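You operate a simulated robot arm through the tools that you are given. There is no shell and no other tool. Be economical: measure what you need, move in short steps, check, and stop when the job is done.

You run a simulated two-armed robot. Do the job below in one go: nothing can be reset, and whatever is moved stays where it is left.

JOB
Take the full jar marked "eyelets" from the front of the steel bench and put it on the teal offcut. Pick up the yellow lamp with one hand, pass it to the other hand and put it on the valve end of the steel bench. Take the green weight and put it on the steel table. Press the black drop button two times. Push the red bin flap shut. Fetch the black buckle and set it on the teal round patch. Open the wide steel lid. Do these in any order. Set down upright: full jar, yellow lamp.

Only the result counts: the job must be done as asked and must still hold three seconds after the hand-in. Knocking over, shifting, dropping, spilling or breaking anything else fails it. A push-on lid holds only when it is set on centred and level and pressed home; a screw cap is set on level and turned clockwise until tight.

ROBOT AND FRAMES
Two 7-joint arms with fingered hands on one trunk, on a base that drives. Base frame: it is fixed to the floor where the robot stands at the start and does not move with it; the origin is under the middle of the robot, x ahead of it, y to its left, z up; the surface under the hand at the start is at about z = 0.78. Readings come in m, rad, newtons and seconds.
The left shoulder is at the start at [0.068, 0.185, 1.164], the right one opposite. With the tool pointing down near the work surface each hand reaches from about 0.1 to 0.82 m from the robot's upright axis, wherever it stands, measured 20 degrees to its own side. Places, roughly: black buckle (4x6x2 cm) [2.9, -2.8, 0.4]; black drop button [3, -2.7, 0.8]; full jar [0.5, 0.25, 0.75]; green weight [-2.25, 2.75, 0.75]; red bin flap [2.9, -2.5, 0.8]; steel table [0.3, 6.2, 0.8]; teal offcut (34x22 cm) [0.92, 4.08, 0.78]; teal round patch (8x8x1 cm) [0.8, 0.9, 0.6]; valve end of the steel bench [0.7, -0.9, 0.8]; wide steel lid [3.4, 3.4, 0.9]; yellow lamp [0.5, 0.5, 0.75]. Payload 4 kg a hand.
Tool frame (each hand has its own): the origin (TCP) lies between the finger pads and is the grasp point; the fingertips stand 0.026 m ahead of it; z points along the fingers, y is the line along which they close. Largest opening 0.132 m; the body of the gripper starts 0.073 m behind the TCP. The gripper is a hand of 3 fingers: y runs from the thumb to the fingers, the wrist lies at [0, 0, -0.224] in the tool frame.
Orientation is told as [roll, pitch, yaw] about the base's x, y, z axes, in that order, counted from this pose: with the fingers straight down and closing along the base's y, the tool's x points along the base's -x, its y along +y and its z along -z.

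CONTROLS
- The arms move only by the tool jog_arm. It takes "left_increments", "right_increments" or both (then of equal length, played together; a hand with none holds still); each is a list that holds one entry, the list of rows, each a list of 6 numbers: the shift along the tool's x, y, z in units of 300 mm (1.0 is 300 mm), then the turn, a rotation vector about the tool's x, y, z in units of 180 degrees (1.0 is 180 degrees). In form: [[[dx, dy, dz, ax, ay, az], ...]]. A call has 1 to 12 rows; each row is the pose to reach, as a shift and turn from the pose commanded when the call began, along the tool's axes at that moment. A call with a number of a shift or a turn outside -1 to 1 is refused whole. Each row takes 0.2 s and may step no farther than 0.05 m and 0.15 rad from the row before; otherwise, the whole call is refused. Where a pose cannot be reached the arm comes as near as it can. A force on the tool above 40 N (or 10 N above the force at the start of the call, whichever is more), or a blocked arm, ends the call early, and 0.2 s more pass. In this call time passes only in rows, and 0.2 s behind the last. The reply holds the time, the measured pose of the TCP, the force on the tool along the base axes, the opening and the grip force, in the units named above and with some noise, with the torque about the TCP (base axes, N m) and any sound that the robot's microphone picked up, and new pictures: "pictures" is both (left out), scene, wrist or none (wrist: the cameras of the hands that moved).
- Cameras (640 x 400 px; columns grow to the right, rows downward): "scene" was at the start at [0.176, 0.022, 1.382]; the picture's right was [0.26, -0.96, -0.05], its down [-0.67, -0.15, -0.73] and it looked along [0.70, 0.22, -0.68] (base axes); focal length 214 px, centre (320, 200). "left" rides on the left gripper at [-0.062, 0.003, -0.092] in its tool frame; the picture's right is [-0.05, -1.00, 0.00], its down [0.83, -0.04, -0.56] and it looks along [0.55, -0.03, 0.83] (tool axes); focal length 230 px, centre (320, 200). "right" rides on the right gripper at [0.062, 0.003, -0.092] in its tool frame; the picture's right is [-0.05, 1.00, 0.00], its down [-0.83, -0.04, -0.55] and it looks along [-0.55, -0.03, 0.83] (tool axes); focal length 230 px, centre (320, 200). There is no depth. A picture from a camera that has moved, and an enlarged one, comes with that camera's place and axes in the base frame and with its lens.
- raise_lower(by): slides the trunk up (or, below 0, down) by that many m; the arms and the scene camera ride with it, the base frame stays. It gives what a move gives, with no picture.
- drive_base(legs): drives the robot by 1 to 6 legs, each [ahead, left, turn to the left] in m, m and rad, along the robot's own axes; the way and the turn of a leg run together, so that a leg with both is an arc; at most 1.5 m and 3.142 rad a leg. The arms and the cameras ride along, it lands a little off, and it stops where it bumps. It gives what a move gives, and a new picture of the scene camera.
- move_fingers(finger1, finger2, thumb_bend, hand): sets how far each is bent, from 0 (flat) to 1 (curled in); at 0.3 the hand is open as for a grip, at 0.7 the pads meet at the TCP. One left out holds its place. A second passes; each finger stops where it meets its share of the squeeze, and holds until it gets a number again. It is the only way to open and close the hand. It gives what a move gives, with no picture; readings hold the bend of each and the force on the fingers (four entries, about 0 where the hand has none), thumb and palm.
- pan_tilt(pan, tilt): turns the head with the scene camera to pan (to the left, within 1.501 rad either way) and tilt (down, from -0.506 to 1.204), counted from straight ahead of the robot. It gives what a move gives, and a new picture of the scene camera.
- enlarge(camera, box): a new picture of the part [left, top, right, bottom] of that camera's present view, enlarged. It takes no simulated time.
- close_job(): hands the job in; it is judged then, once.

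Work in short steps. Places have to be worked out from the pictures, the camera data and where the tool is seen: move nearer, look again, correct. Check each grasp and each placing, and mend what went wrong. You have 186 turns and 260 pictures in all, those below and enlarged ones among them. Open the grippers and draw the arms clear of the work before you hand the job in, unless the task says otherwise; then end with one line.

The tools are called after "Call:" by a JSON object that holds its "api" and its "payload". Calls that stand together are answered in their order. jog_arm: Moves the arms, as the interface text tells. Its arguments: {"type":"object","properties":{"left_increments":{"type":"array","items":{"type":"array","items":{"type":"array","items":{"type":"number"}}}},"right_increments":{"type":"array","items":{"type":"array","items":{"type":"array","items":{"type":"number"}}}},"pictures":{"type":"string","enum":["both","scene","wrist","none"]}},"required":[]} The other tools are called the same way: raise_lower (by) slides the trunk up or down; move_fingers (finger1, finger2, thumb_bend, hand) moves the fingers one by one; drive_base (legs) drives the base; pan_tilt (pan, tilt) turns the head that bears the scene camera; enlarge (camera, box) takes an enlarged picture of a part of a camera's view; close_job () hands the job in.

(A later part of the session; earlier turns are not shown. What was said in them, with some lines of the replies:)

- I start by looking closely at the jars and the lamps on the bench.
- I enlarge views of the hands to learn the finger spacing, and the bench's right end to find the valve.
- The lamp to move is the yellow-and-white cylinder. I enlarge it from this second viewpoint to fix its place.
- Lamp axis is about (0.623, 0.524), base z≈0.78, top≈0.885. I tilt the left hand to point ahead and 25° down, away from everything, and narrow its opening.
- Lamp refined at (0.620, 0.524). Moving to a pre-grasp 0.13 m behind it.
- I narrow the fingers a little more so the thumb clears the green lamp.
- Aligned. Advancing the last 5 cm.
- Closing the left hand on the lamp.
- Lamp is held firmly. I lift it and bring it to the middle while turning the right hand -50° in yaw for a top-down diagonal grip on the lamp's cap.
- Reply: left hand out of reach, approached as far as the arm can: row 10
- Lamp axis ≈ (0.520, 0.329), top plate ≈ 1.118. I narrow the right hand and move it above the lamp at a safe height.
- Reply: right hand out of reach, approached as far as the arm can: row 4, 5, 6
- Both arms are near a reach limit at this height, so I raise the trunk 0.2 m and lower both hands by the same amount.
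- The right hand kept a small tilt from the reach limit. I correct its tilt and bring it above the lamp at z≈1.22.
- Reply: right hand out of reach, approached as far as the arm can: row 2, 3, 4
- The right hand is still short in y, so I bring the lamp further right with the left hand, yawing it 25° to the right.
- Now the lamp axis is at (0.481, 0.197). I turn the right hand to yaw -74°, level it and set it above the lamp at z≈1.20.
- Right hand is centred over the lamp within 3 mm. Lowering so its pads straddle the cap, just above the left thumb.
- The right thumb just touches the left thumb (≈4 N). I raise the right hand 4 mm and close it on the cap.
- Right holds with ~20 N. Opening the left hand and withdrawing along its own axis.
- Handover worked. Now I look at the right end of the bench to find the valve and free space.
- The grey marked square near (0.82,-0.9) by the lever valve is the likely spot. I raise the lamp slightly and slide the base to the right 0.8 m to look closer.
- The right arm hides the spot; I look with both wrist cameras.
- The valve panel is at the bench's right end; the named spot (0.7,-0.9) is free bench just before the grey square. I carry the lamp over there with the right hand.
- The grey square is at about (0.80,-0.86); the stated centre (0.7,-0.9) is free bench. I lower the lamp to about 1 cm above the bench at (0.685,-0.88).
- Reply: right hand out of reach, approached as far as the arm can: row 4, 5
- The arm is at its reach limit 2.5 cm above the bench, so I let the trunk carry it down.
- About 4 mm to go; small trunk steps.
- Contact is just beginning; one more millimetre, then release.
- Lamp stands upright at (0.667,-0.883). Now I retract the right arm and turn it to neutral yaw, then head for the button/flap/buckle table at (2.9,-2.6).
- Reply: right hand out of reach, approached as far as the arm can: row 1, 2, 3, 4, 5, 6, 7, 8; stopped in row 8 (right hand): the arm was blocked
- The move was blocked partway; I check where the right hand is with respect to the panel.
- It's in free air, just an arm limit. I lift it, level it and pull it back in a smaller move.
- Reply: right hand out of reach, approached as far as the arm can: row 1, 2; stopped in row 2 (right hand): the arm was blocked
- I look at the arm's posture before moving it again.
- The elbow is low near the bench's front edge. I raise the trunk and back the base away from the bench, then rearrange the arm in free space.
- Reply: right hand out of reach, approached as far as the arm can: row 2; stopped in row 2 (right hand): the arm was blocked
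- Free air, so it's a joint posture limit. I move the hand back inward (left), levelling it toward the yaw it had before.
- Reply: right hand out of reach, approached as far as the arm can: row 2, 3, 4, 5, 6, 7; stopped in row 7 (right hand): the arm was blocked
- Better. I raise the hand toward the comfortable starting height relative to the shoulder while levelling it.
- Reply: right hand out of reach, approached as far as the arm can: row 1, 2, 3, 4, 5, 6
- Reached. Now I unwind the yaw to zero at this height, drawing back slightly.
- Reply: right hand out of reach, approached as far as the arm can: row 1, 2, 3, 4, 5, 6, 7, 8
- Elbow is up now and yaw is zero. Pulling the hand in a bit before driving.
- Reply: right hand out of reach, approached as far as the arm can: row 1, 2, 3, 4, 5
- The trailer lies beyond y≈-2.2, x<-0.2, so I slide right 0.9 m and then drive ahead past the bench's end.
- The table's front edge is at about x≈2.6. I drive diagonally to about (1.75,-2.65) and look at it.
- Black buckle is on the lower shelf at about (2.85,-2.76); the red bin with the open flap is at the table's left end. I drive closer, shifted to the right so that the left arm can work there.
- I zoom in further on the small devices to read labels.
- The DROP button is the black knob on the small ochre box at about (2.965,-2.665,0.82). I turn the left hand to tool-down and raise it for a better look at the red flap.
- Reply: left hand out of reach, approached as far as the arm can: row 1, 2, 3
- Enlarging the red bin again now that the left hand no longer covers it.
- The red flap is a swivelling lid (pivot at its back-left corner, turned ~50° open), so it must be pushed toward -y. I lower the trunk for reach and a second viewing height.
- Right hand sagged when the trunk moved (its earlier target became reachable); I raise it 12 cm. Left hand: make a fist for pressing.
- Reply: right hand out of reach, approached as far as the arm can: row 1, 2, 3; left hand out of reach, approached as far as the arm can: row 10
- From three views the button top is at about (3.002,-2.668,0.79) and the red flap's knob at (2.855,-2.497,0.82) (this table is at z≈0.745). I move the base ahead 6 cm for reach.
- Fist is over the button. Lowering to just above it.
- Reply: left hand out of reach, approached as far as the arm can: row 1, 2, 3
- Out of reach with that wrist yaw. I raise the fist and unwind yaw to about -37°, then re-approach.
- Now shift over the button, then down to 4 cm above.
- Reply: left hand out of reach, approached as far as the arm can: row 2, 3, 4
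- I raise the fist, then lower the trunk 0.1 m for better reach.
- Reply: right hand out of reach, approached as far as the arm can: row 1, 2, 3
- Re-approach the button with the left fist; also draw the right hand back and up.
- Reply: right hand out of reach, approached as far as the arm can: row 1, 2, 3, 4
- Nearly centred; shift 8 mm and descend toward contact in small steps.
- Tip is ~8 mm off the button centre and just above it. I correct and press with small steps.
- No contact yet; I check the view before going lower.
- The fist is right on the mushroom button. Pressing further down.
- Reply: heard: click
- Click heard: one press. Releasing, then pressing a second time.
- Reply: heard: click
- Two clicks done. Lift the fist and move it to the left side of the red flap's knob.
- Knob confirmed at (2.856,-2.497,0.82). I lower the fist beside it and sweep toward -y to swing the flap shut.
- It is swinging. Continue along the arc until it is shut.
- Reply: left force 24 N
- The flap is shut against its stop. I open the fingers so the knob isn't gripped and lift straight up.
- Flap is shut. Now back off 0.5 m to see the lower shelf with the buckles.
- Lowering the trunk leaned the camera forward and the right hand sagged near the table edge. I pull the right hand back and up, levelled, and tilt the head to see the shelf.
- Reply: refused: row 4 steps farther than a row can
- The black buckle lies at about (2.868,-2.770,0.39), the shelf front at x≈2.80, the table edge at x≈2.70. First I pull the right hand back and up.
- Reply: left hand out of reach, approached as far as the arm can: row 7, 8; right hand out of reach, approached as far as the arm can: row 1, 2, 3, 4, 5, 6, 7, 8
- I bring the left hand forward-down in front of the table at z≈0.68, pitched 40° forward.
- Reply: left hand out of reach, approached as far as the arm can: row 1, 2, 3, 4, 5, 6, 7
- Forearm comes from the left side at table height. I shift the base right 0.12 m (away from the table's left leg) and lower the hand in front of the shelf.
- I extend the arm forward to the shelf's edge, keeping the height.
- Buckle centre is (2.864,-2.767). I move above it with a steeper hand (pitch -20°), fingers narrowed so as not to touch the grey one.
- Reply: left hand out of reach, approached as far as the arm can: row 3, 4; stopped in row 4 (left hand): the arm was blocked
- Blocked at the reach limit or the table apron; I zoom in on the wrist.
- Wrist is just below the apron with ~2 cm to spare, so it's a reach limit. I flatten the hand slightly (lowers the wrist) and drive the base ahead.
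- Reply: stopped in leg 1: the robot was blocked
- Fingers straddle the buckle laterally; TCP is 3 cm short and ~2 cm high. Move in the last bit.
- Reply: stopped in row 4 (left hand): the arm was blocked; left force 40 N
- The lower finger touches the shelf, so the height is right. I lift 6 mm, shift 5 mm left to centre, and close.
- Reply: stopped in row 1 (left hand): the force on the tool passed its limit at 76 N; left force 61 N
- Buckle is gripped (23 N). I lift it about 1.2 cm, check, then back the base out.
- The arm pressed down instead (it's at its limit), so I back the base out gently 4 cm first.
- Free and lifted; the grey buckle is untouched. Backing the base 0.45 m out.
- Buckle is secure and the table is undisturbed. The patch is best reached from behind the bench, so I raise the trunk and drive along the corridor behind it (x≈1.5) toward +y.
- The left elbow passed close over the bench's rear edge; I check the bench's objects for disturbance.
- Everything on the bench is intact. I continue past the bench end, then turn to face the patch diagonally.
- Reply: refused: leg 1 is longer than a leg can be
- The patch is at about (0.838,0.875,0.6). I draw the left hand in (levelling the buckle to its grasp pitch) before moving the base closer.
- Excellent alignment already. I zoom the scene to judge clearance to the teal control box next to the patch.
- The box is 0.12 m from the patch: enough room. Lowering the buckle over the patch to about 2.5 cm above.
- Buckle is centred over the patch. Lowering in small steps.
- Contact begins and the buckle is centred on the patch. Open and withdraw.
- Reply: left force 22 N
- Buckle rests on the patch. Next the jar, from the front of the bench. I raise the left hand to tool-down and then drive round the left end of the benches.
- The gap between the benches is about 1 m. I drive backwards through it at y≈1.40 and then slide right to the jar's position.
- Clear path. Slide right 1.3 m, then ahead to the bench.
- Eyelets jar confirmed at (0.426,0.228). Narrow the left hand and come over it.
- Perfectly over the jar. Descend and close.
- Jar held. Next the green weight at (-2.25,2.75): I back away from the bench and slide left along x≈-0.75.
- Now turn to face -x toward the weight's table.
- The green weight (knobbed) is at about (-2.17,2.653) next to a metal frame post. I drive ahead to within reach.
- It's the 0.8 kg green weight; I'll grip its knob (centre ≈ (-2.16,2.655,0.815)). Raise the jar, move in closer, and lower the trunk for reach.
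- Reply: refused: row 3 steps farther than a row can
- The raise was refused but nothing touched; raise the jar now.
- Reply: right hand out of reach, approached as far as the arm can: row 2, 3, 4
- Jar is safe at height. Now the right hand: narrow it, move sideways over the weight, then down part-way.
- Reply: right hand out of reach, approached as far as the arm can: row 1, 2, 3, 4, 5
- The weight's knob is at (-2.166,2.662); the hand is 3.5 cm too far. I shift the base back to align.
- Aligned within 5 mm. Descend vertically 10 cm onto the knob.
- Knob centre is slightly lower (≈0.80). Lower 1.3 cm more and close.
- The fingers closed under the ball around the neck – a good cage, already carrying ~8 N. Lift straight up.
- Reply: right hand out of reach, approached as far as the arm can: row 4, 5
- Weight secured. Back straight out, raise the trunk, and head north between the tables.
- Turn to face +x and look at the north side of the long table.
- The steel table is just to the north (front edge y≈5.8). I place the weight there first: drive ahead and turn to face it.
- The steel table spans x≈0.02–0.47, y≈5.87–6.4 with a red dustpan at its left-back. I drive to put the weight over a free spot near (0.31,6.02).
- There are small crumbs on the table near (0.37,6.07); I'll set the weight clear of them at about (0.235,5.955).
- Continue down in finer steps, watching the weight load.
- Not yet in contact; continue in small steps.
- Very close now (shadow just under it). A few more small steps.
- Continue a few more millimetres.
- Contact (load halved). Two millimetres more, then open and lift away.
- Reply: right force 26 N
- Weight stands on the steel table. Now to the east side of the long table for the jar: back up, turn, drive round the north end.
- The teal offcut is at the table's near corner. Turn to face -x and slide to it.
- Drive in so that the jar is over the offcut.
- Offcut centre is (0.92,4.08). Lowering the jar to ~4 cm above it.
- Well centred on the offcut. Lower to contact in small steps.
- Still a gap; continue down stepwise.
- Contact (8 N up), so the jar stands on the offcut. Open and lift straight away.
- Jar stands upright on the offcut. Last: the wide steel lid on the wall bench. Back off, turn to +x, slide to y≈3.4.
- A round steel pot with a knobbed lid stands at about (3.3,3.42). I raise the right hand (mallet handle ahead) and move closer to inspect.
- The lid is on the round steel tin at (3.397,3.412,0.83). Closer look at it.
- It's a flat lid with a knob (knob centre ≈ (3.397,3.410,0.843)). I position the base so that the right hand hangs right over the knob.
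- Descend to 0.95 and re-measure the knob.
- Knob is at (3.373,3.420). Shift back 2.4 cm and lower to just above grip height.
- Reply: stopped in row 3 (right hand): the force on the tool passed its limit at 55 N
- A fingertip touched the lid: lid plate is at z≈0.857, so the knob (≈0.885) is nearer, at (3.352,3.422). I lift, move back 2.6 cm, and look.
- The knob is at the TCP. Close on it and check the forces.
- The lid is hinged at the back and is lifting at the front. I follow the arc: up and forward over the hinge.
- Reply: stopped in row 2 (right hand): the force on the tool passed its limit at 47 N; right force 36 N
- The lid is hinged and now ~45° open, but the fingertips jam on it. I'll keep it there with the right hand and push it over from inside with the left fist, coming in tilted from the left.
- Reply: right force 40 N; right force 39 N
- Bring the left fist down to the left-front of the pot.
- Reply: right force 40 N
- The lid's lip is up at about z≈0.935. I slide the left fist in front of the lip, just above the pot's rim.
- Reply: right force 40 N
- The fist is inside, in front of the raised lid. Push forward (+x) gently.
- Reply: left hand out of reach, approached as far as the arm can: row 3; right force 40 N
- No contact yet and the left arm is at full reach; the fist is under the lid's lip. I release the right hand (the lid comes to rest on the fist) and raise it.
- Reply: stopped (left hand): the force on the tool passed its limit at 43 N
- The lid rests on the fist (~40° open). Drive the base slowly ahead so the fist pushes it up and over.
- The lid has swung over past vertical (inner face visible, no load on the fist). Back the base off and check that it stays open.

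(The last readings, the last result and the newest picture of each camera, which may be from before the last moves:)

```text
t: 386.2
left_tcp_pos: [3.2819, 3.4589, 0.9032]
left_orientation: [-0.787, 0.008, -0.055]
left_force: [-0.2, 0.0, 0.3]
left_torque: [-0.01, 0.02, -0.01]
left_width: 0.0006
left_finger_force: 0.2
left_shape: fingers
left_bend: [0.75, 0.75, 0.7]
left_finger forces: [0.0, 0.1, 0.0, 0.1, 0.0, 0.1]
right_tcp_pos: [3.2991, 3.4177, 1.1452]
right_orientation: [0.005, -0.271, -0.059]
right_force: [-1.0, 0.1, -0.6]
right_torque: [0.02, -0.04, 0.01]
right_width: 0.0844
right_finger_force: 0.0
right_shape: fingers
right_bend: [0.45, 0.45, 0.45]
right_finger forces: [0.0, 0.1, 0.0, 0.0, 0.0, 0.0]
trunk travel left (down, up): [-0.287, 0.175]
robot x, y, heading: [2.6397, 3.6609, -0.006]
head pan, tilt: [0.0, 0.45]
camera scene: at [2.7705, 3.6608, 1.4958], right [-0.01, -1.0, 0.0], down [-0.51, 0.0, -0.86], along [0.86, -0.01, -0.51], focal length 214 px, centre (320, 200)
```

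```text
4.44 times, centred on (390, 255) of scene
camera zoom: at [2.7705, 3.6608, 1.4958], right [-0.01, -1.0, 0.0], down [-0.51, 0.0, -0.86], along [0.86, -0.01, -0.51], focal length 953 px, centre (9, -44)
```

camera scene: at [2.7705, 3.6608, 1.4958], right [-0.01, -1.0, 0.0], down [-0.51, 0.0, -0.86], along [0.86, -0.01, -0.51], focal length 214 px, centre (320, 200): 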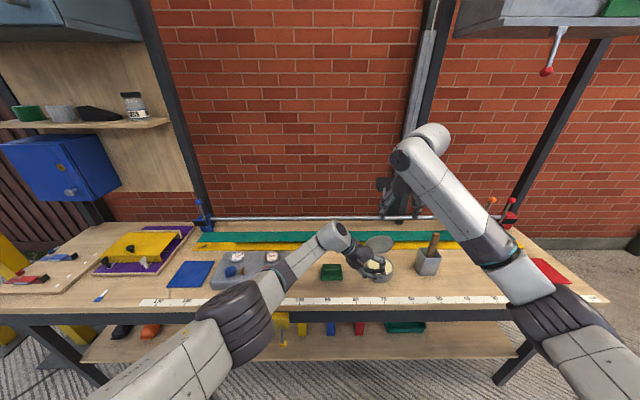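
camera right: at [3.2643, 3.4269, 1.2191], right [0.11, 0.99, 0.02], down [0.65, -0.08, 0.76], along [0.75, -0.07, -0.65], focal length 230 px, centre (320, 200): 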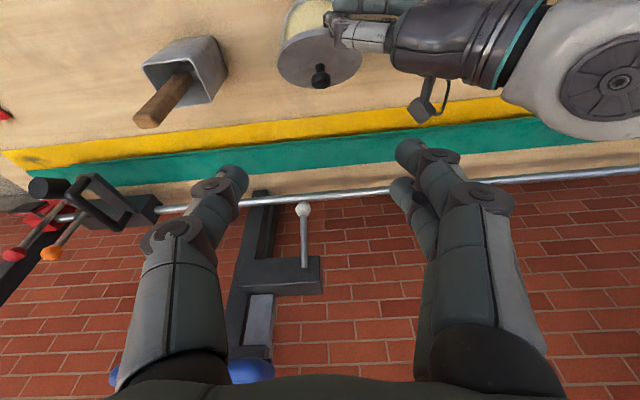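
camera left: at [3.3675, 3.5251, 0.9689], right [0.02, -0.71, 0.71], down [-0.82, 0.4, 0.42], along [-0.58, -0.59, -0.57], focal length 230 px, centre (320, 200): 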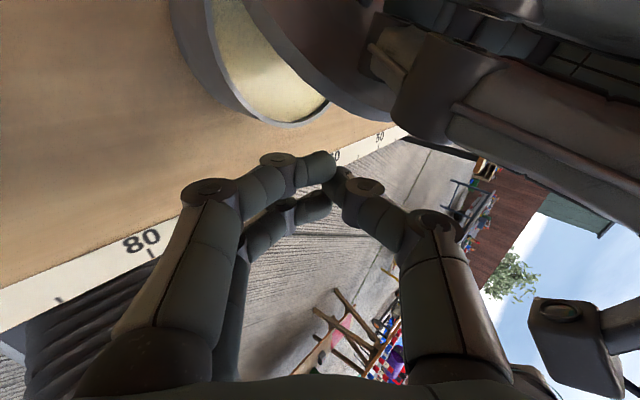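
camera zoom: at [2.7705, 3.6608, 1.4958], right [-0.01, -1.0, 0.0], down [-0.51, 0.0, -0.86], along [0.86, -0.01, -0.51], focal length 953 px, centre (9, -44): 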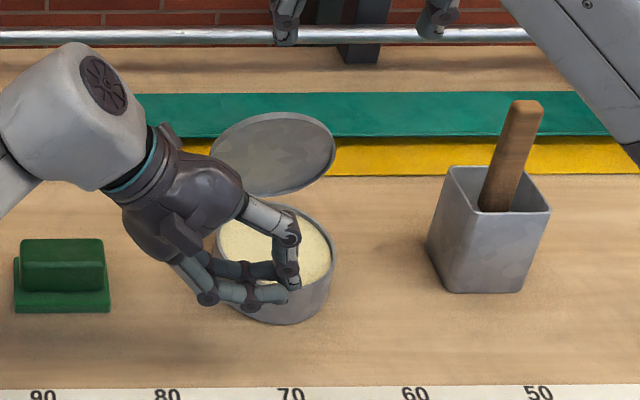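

The lid stays open. Withdraw the left hand up-left, back off, and open both hands.

Call:
{"api": "jog_arm", "payload": {"left_increments": [[[0.02, 0, -0.12, 0, 0, 0], [0.04, 0, -0.26, 0, 0, 0], [0.06, 0, -0.4, 0, 0, 0], [0.08, 0, -0.54, 0, 0, 0]]], "pictures": "none"}}

Call:
{"api": "drive_base", "payload": {"legs": [[-0.5, 0, 0]]}}

Call:
{"api": "move_fingers", "payload": {"hand": "left", "finger1": 0.3, "finger2": 0.3, "thumb_bend": 0.3}}

Call:
{"api": "move_fingers", "payload": {"hand": "right", "finger1": 0.3, "finger2": 0.3, "thumb_bend": 0.3}}

Call:
{"api": "pan_tilt", "payload": {"pan": -0.1, "tilt": 0.45}}

Call:
{"api": "enlarge", "payload": {"camera": "scene", "box": [220, 150, 420, 275]}}

```text
t: 387.2
left_tcp_pos: [3.2674, 3.5753, 1.0181]
left_orientation: [-0.79, 0.006, -0.057]
left_force: [0.3, -0.2, -0.8]
left_torque: [-0.04, 0.02, 0.04]
left_width: 0.0008
left_finger_force: 0.0
left_shape: fingers
left_bend: [0.75, 0.75, 0.7]
left_finger forces: [0.0, 0.0, 0.0, 0.0, 0.0, 0.0]
right_tcp_pos: [3.3004, 3.4212, 1.146]
right_orientation: [0.003, -0.272, -0.058]
right_force: [-0.3, 0.6, 0.0]
right_torque: [-0.03, -0.01, 0.01]
right_width: 0.0845
right_finger_force: 0.0
right_shape: fingers
right_bend: [0.45, 0.45, 0.45]
right_finger forces: [0.0, 0.0, 0.0, 0.0, 0.0, 0.0]
trunk travel left (down, up): [-0.287, 0.175]
robot x, y, heading: [2.6368, 3.665, -0.009]
head pan, tilt: [0.0, 0.45]
```

```text
t: 390.1
left_tcp_pos: [2.7634, 3.5791, 1.0184]
left_orientation: [-0.789, 0.007, -0.054]
left_force: [0.0, 0.0, -0.4]
left_torque: [0.01, 0.01, 0.02]
left_width: 0.0008
left_finger_force: 0.0
left_shape: fingers
left_bend: [0.75, 0.75, 0.7]
left_finger forces: [0.1, 0.0, 0.0, 0.0, 0.0, 0.1]
right_tcp_pos: [2.7972, 3.4262, 1.1441]
right_orientation: [0.005, -0.272, -0.057]
right_force: [-0.8, -0.3, 0.3]
right_torque: [-0.02, 0.02, 0.02]
right_width: 0.0844
right_finger_force: 0.1
right_shape: fingers
right_bend: [0.45, 0.45, 0.45]
right_finger forces: [0.0, 0.0, 0.0, 0.0, 0.1, 0.0]
trunk travel left (down, up): [-0.287, 0.175]
robot x, y, heading: [2.1343, 3.6685, -0.001]
head pan, tilt: [0.0, 0.45]
camera scene: at [2.2664, 3.6651, 1.4958], right [-0.01, -1.0, 0.0], down [-0.51, 0.0, -0.86], along [0.86, -0.01, -0.51], focal length 214 px, centre (320, 200)
```

scene: 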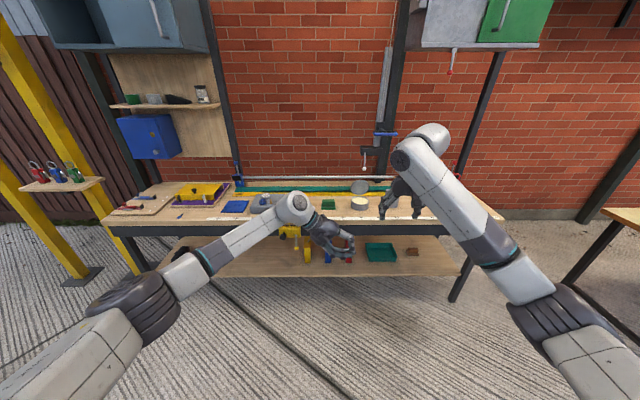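

```text
t: 391.1
left_tcp_pos: [2.7629, 3.5791, 1.0185]
left_orientation: [-0.79, 0.006, -0.051]
left_force: [0.5, -0.1, -0.2]
left_torque: [0.01, -0.02, 0.03]
left_width: 0.1339
left_finger_force: 0.0
left_shape: fingers
left_bend: [0.3, 0.3, 0.3]
left_finger forces: [0.0, 0.0, 0.0, 0.0, 0.1, 0.0]
right_tcp_pos: [2.798, 3.4258, 1.1452]
right_orientation: [0.005, -0.272, -0.054]
right_force: [0.1, 0.2, 0.2]
right_torque: [0.0, -0.03, -0.02]
right_width: 0.0844
right_finger_force: 0.1
right_shape: fingers
right_bend: [0.45, 0.45, 0.45]
right_finger forces: [0.0, 0.0, 0.0, 0.0, 0.1, 0.1]
trunk travel left (down, up): [-0.287, 0.175]
robot x, y, heading: [2.1333, 3.6698, -0.002]
head pan, tilt: [0.0, 0.45]
```

```text
t: 392.1
left_tcp_pos: [2.763, 3.578, 1.0181]
left_orientation: [-0.79, 0.006, -0.053]
left_force: [0.1, -0.5, 0.2]
left_torque: [-0.02, -0.01, 0.0]
left_width: 0.1339
left_finger_force: 0.0
left_shape: fingers
left_bend: [0.3, 0.3, 0.3]
left_finger forces: [0.0, 0.0, 0.0, 0.0, 0.0, 0.1]
right_tcp_pos: [2.7968, 3.427, 1.1447]
right_orientation: [0.005, -0.274, -0.056]
right_force: [0.0, 0.6, -0.4]
right_torque: [0.02, -0.04, 0.01]
right_width: 0.134
right_finger_force: 0.2
right_shape: fingers
right_bend: [0.3, 0.3, 0.3]
right_finger forces: [0.1, 0.0, 0.0, 0.0, 0.0, 0.0]
trunk travel left (down, up): [-0.287, 0.175]
robot x, y, heading: [2.1337, 3.6661, -0.004]
head pan, tilt: [0.0, 0.45]
```

```text
t: 392.8
left_tcp_pos: [2.7635, 3.5792, 1.0185]
left_orientation: [-0.788, 0.007, -0.052]
left_force: [-0.3, -0.5, -0.3]
left_torque: [0.01, -0.03, -0.03]
left_width: 0.1338
left_finger_force: 0.1
left_shape: fingers
left_bend: [0.3, 0.3, 0.3]
left_finger forces: [0.0, 0.1, 0.0, 0.1, 0.1, 0.1]
right_tcp_pos: [2.7961, 3.4243, 1.1463]
right_orientation: [0.005, -0.272, -0.054]
right_force: [0.2, 0.1, -0.1]
right_torque: [0.02, 0.01, 0.02]
right_width: 0.1338
right_finger_force: 0.1
right_shape: fingers
right_bend: [0.3, 0.3, 0.3]
right_finger forces: [0.1, 0.0, 0.0, 0.1, 0.0, 0.0]
trunk travel left (down, up): [-0.287, 0.175]
robot x, y, heading: [2.137, 3.6697, -0.009]
head pan, tilt: [-0.099, 0.45]
camera scene: at [2.2656, 3.6561, 1.4959], right [-0.1, -0.99, 0.01], down [-0.5, 0.05, -0.86], along [0.86, -0.09, -0.51], focal length 214 px, centre (320, 200)
```

scene: 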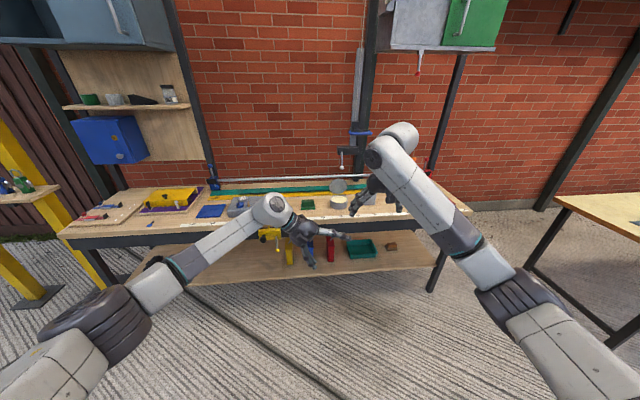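

```text
3.20 times, centred on (320, 212) of scene
camera zoom: at [2.2656, 3.6561, 1.4959], right [-0.1, -0.99, 0.01], down [-0.5, 0.05, -0.86], along [0.86, -0.09, -0.51], focal length 686 px, centre (320, 160)
```

zoom: 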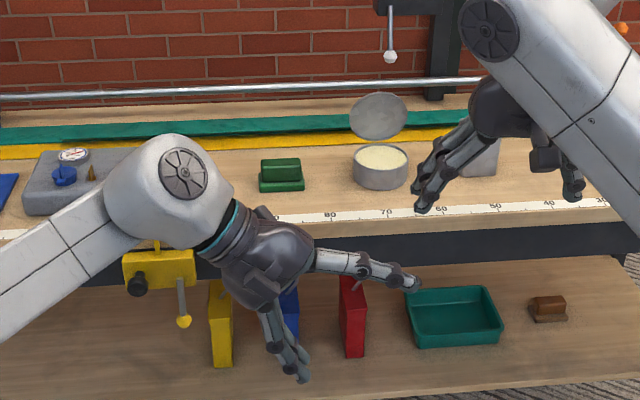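

The lid stays open, both hands are open and clear of the work, and all seven tasks have been checked, so I hand the job in.

Call:
{"api": "close_job", "payload": {}}

```text
The job is handed in.
```

All seven tasks are carried out and the job is handed in. One judgement call: I set the yellow lamp on bare bench at (0.67, -0.88), beside the pale square plate, because I could not tell exactly where the valve end's bounds are.
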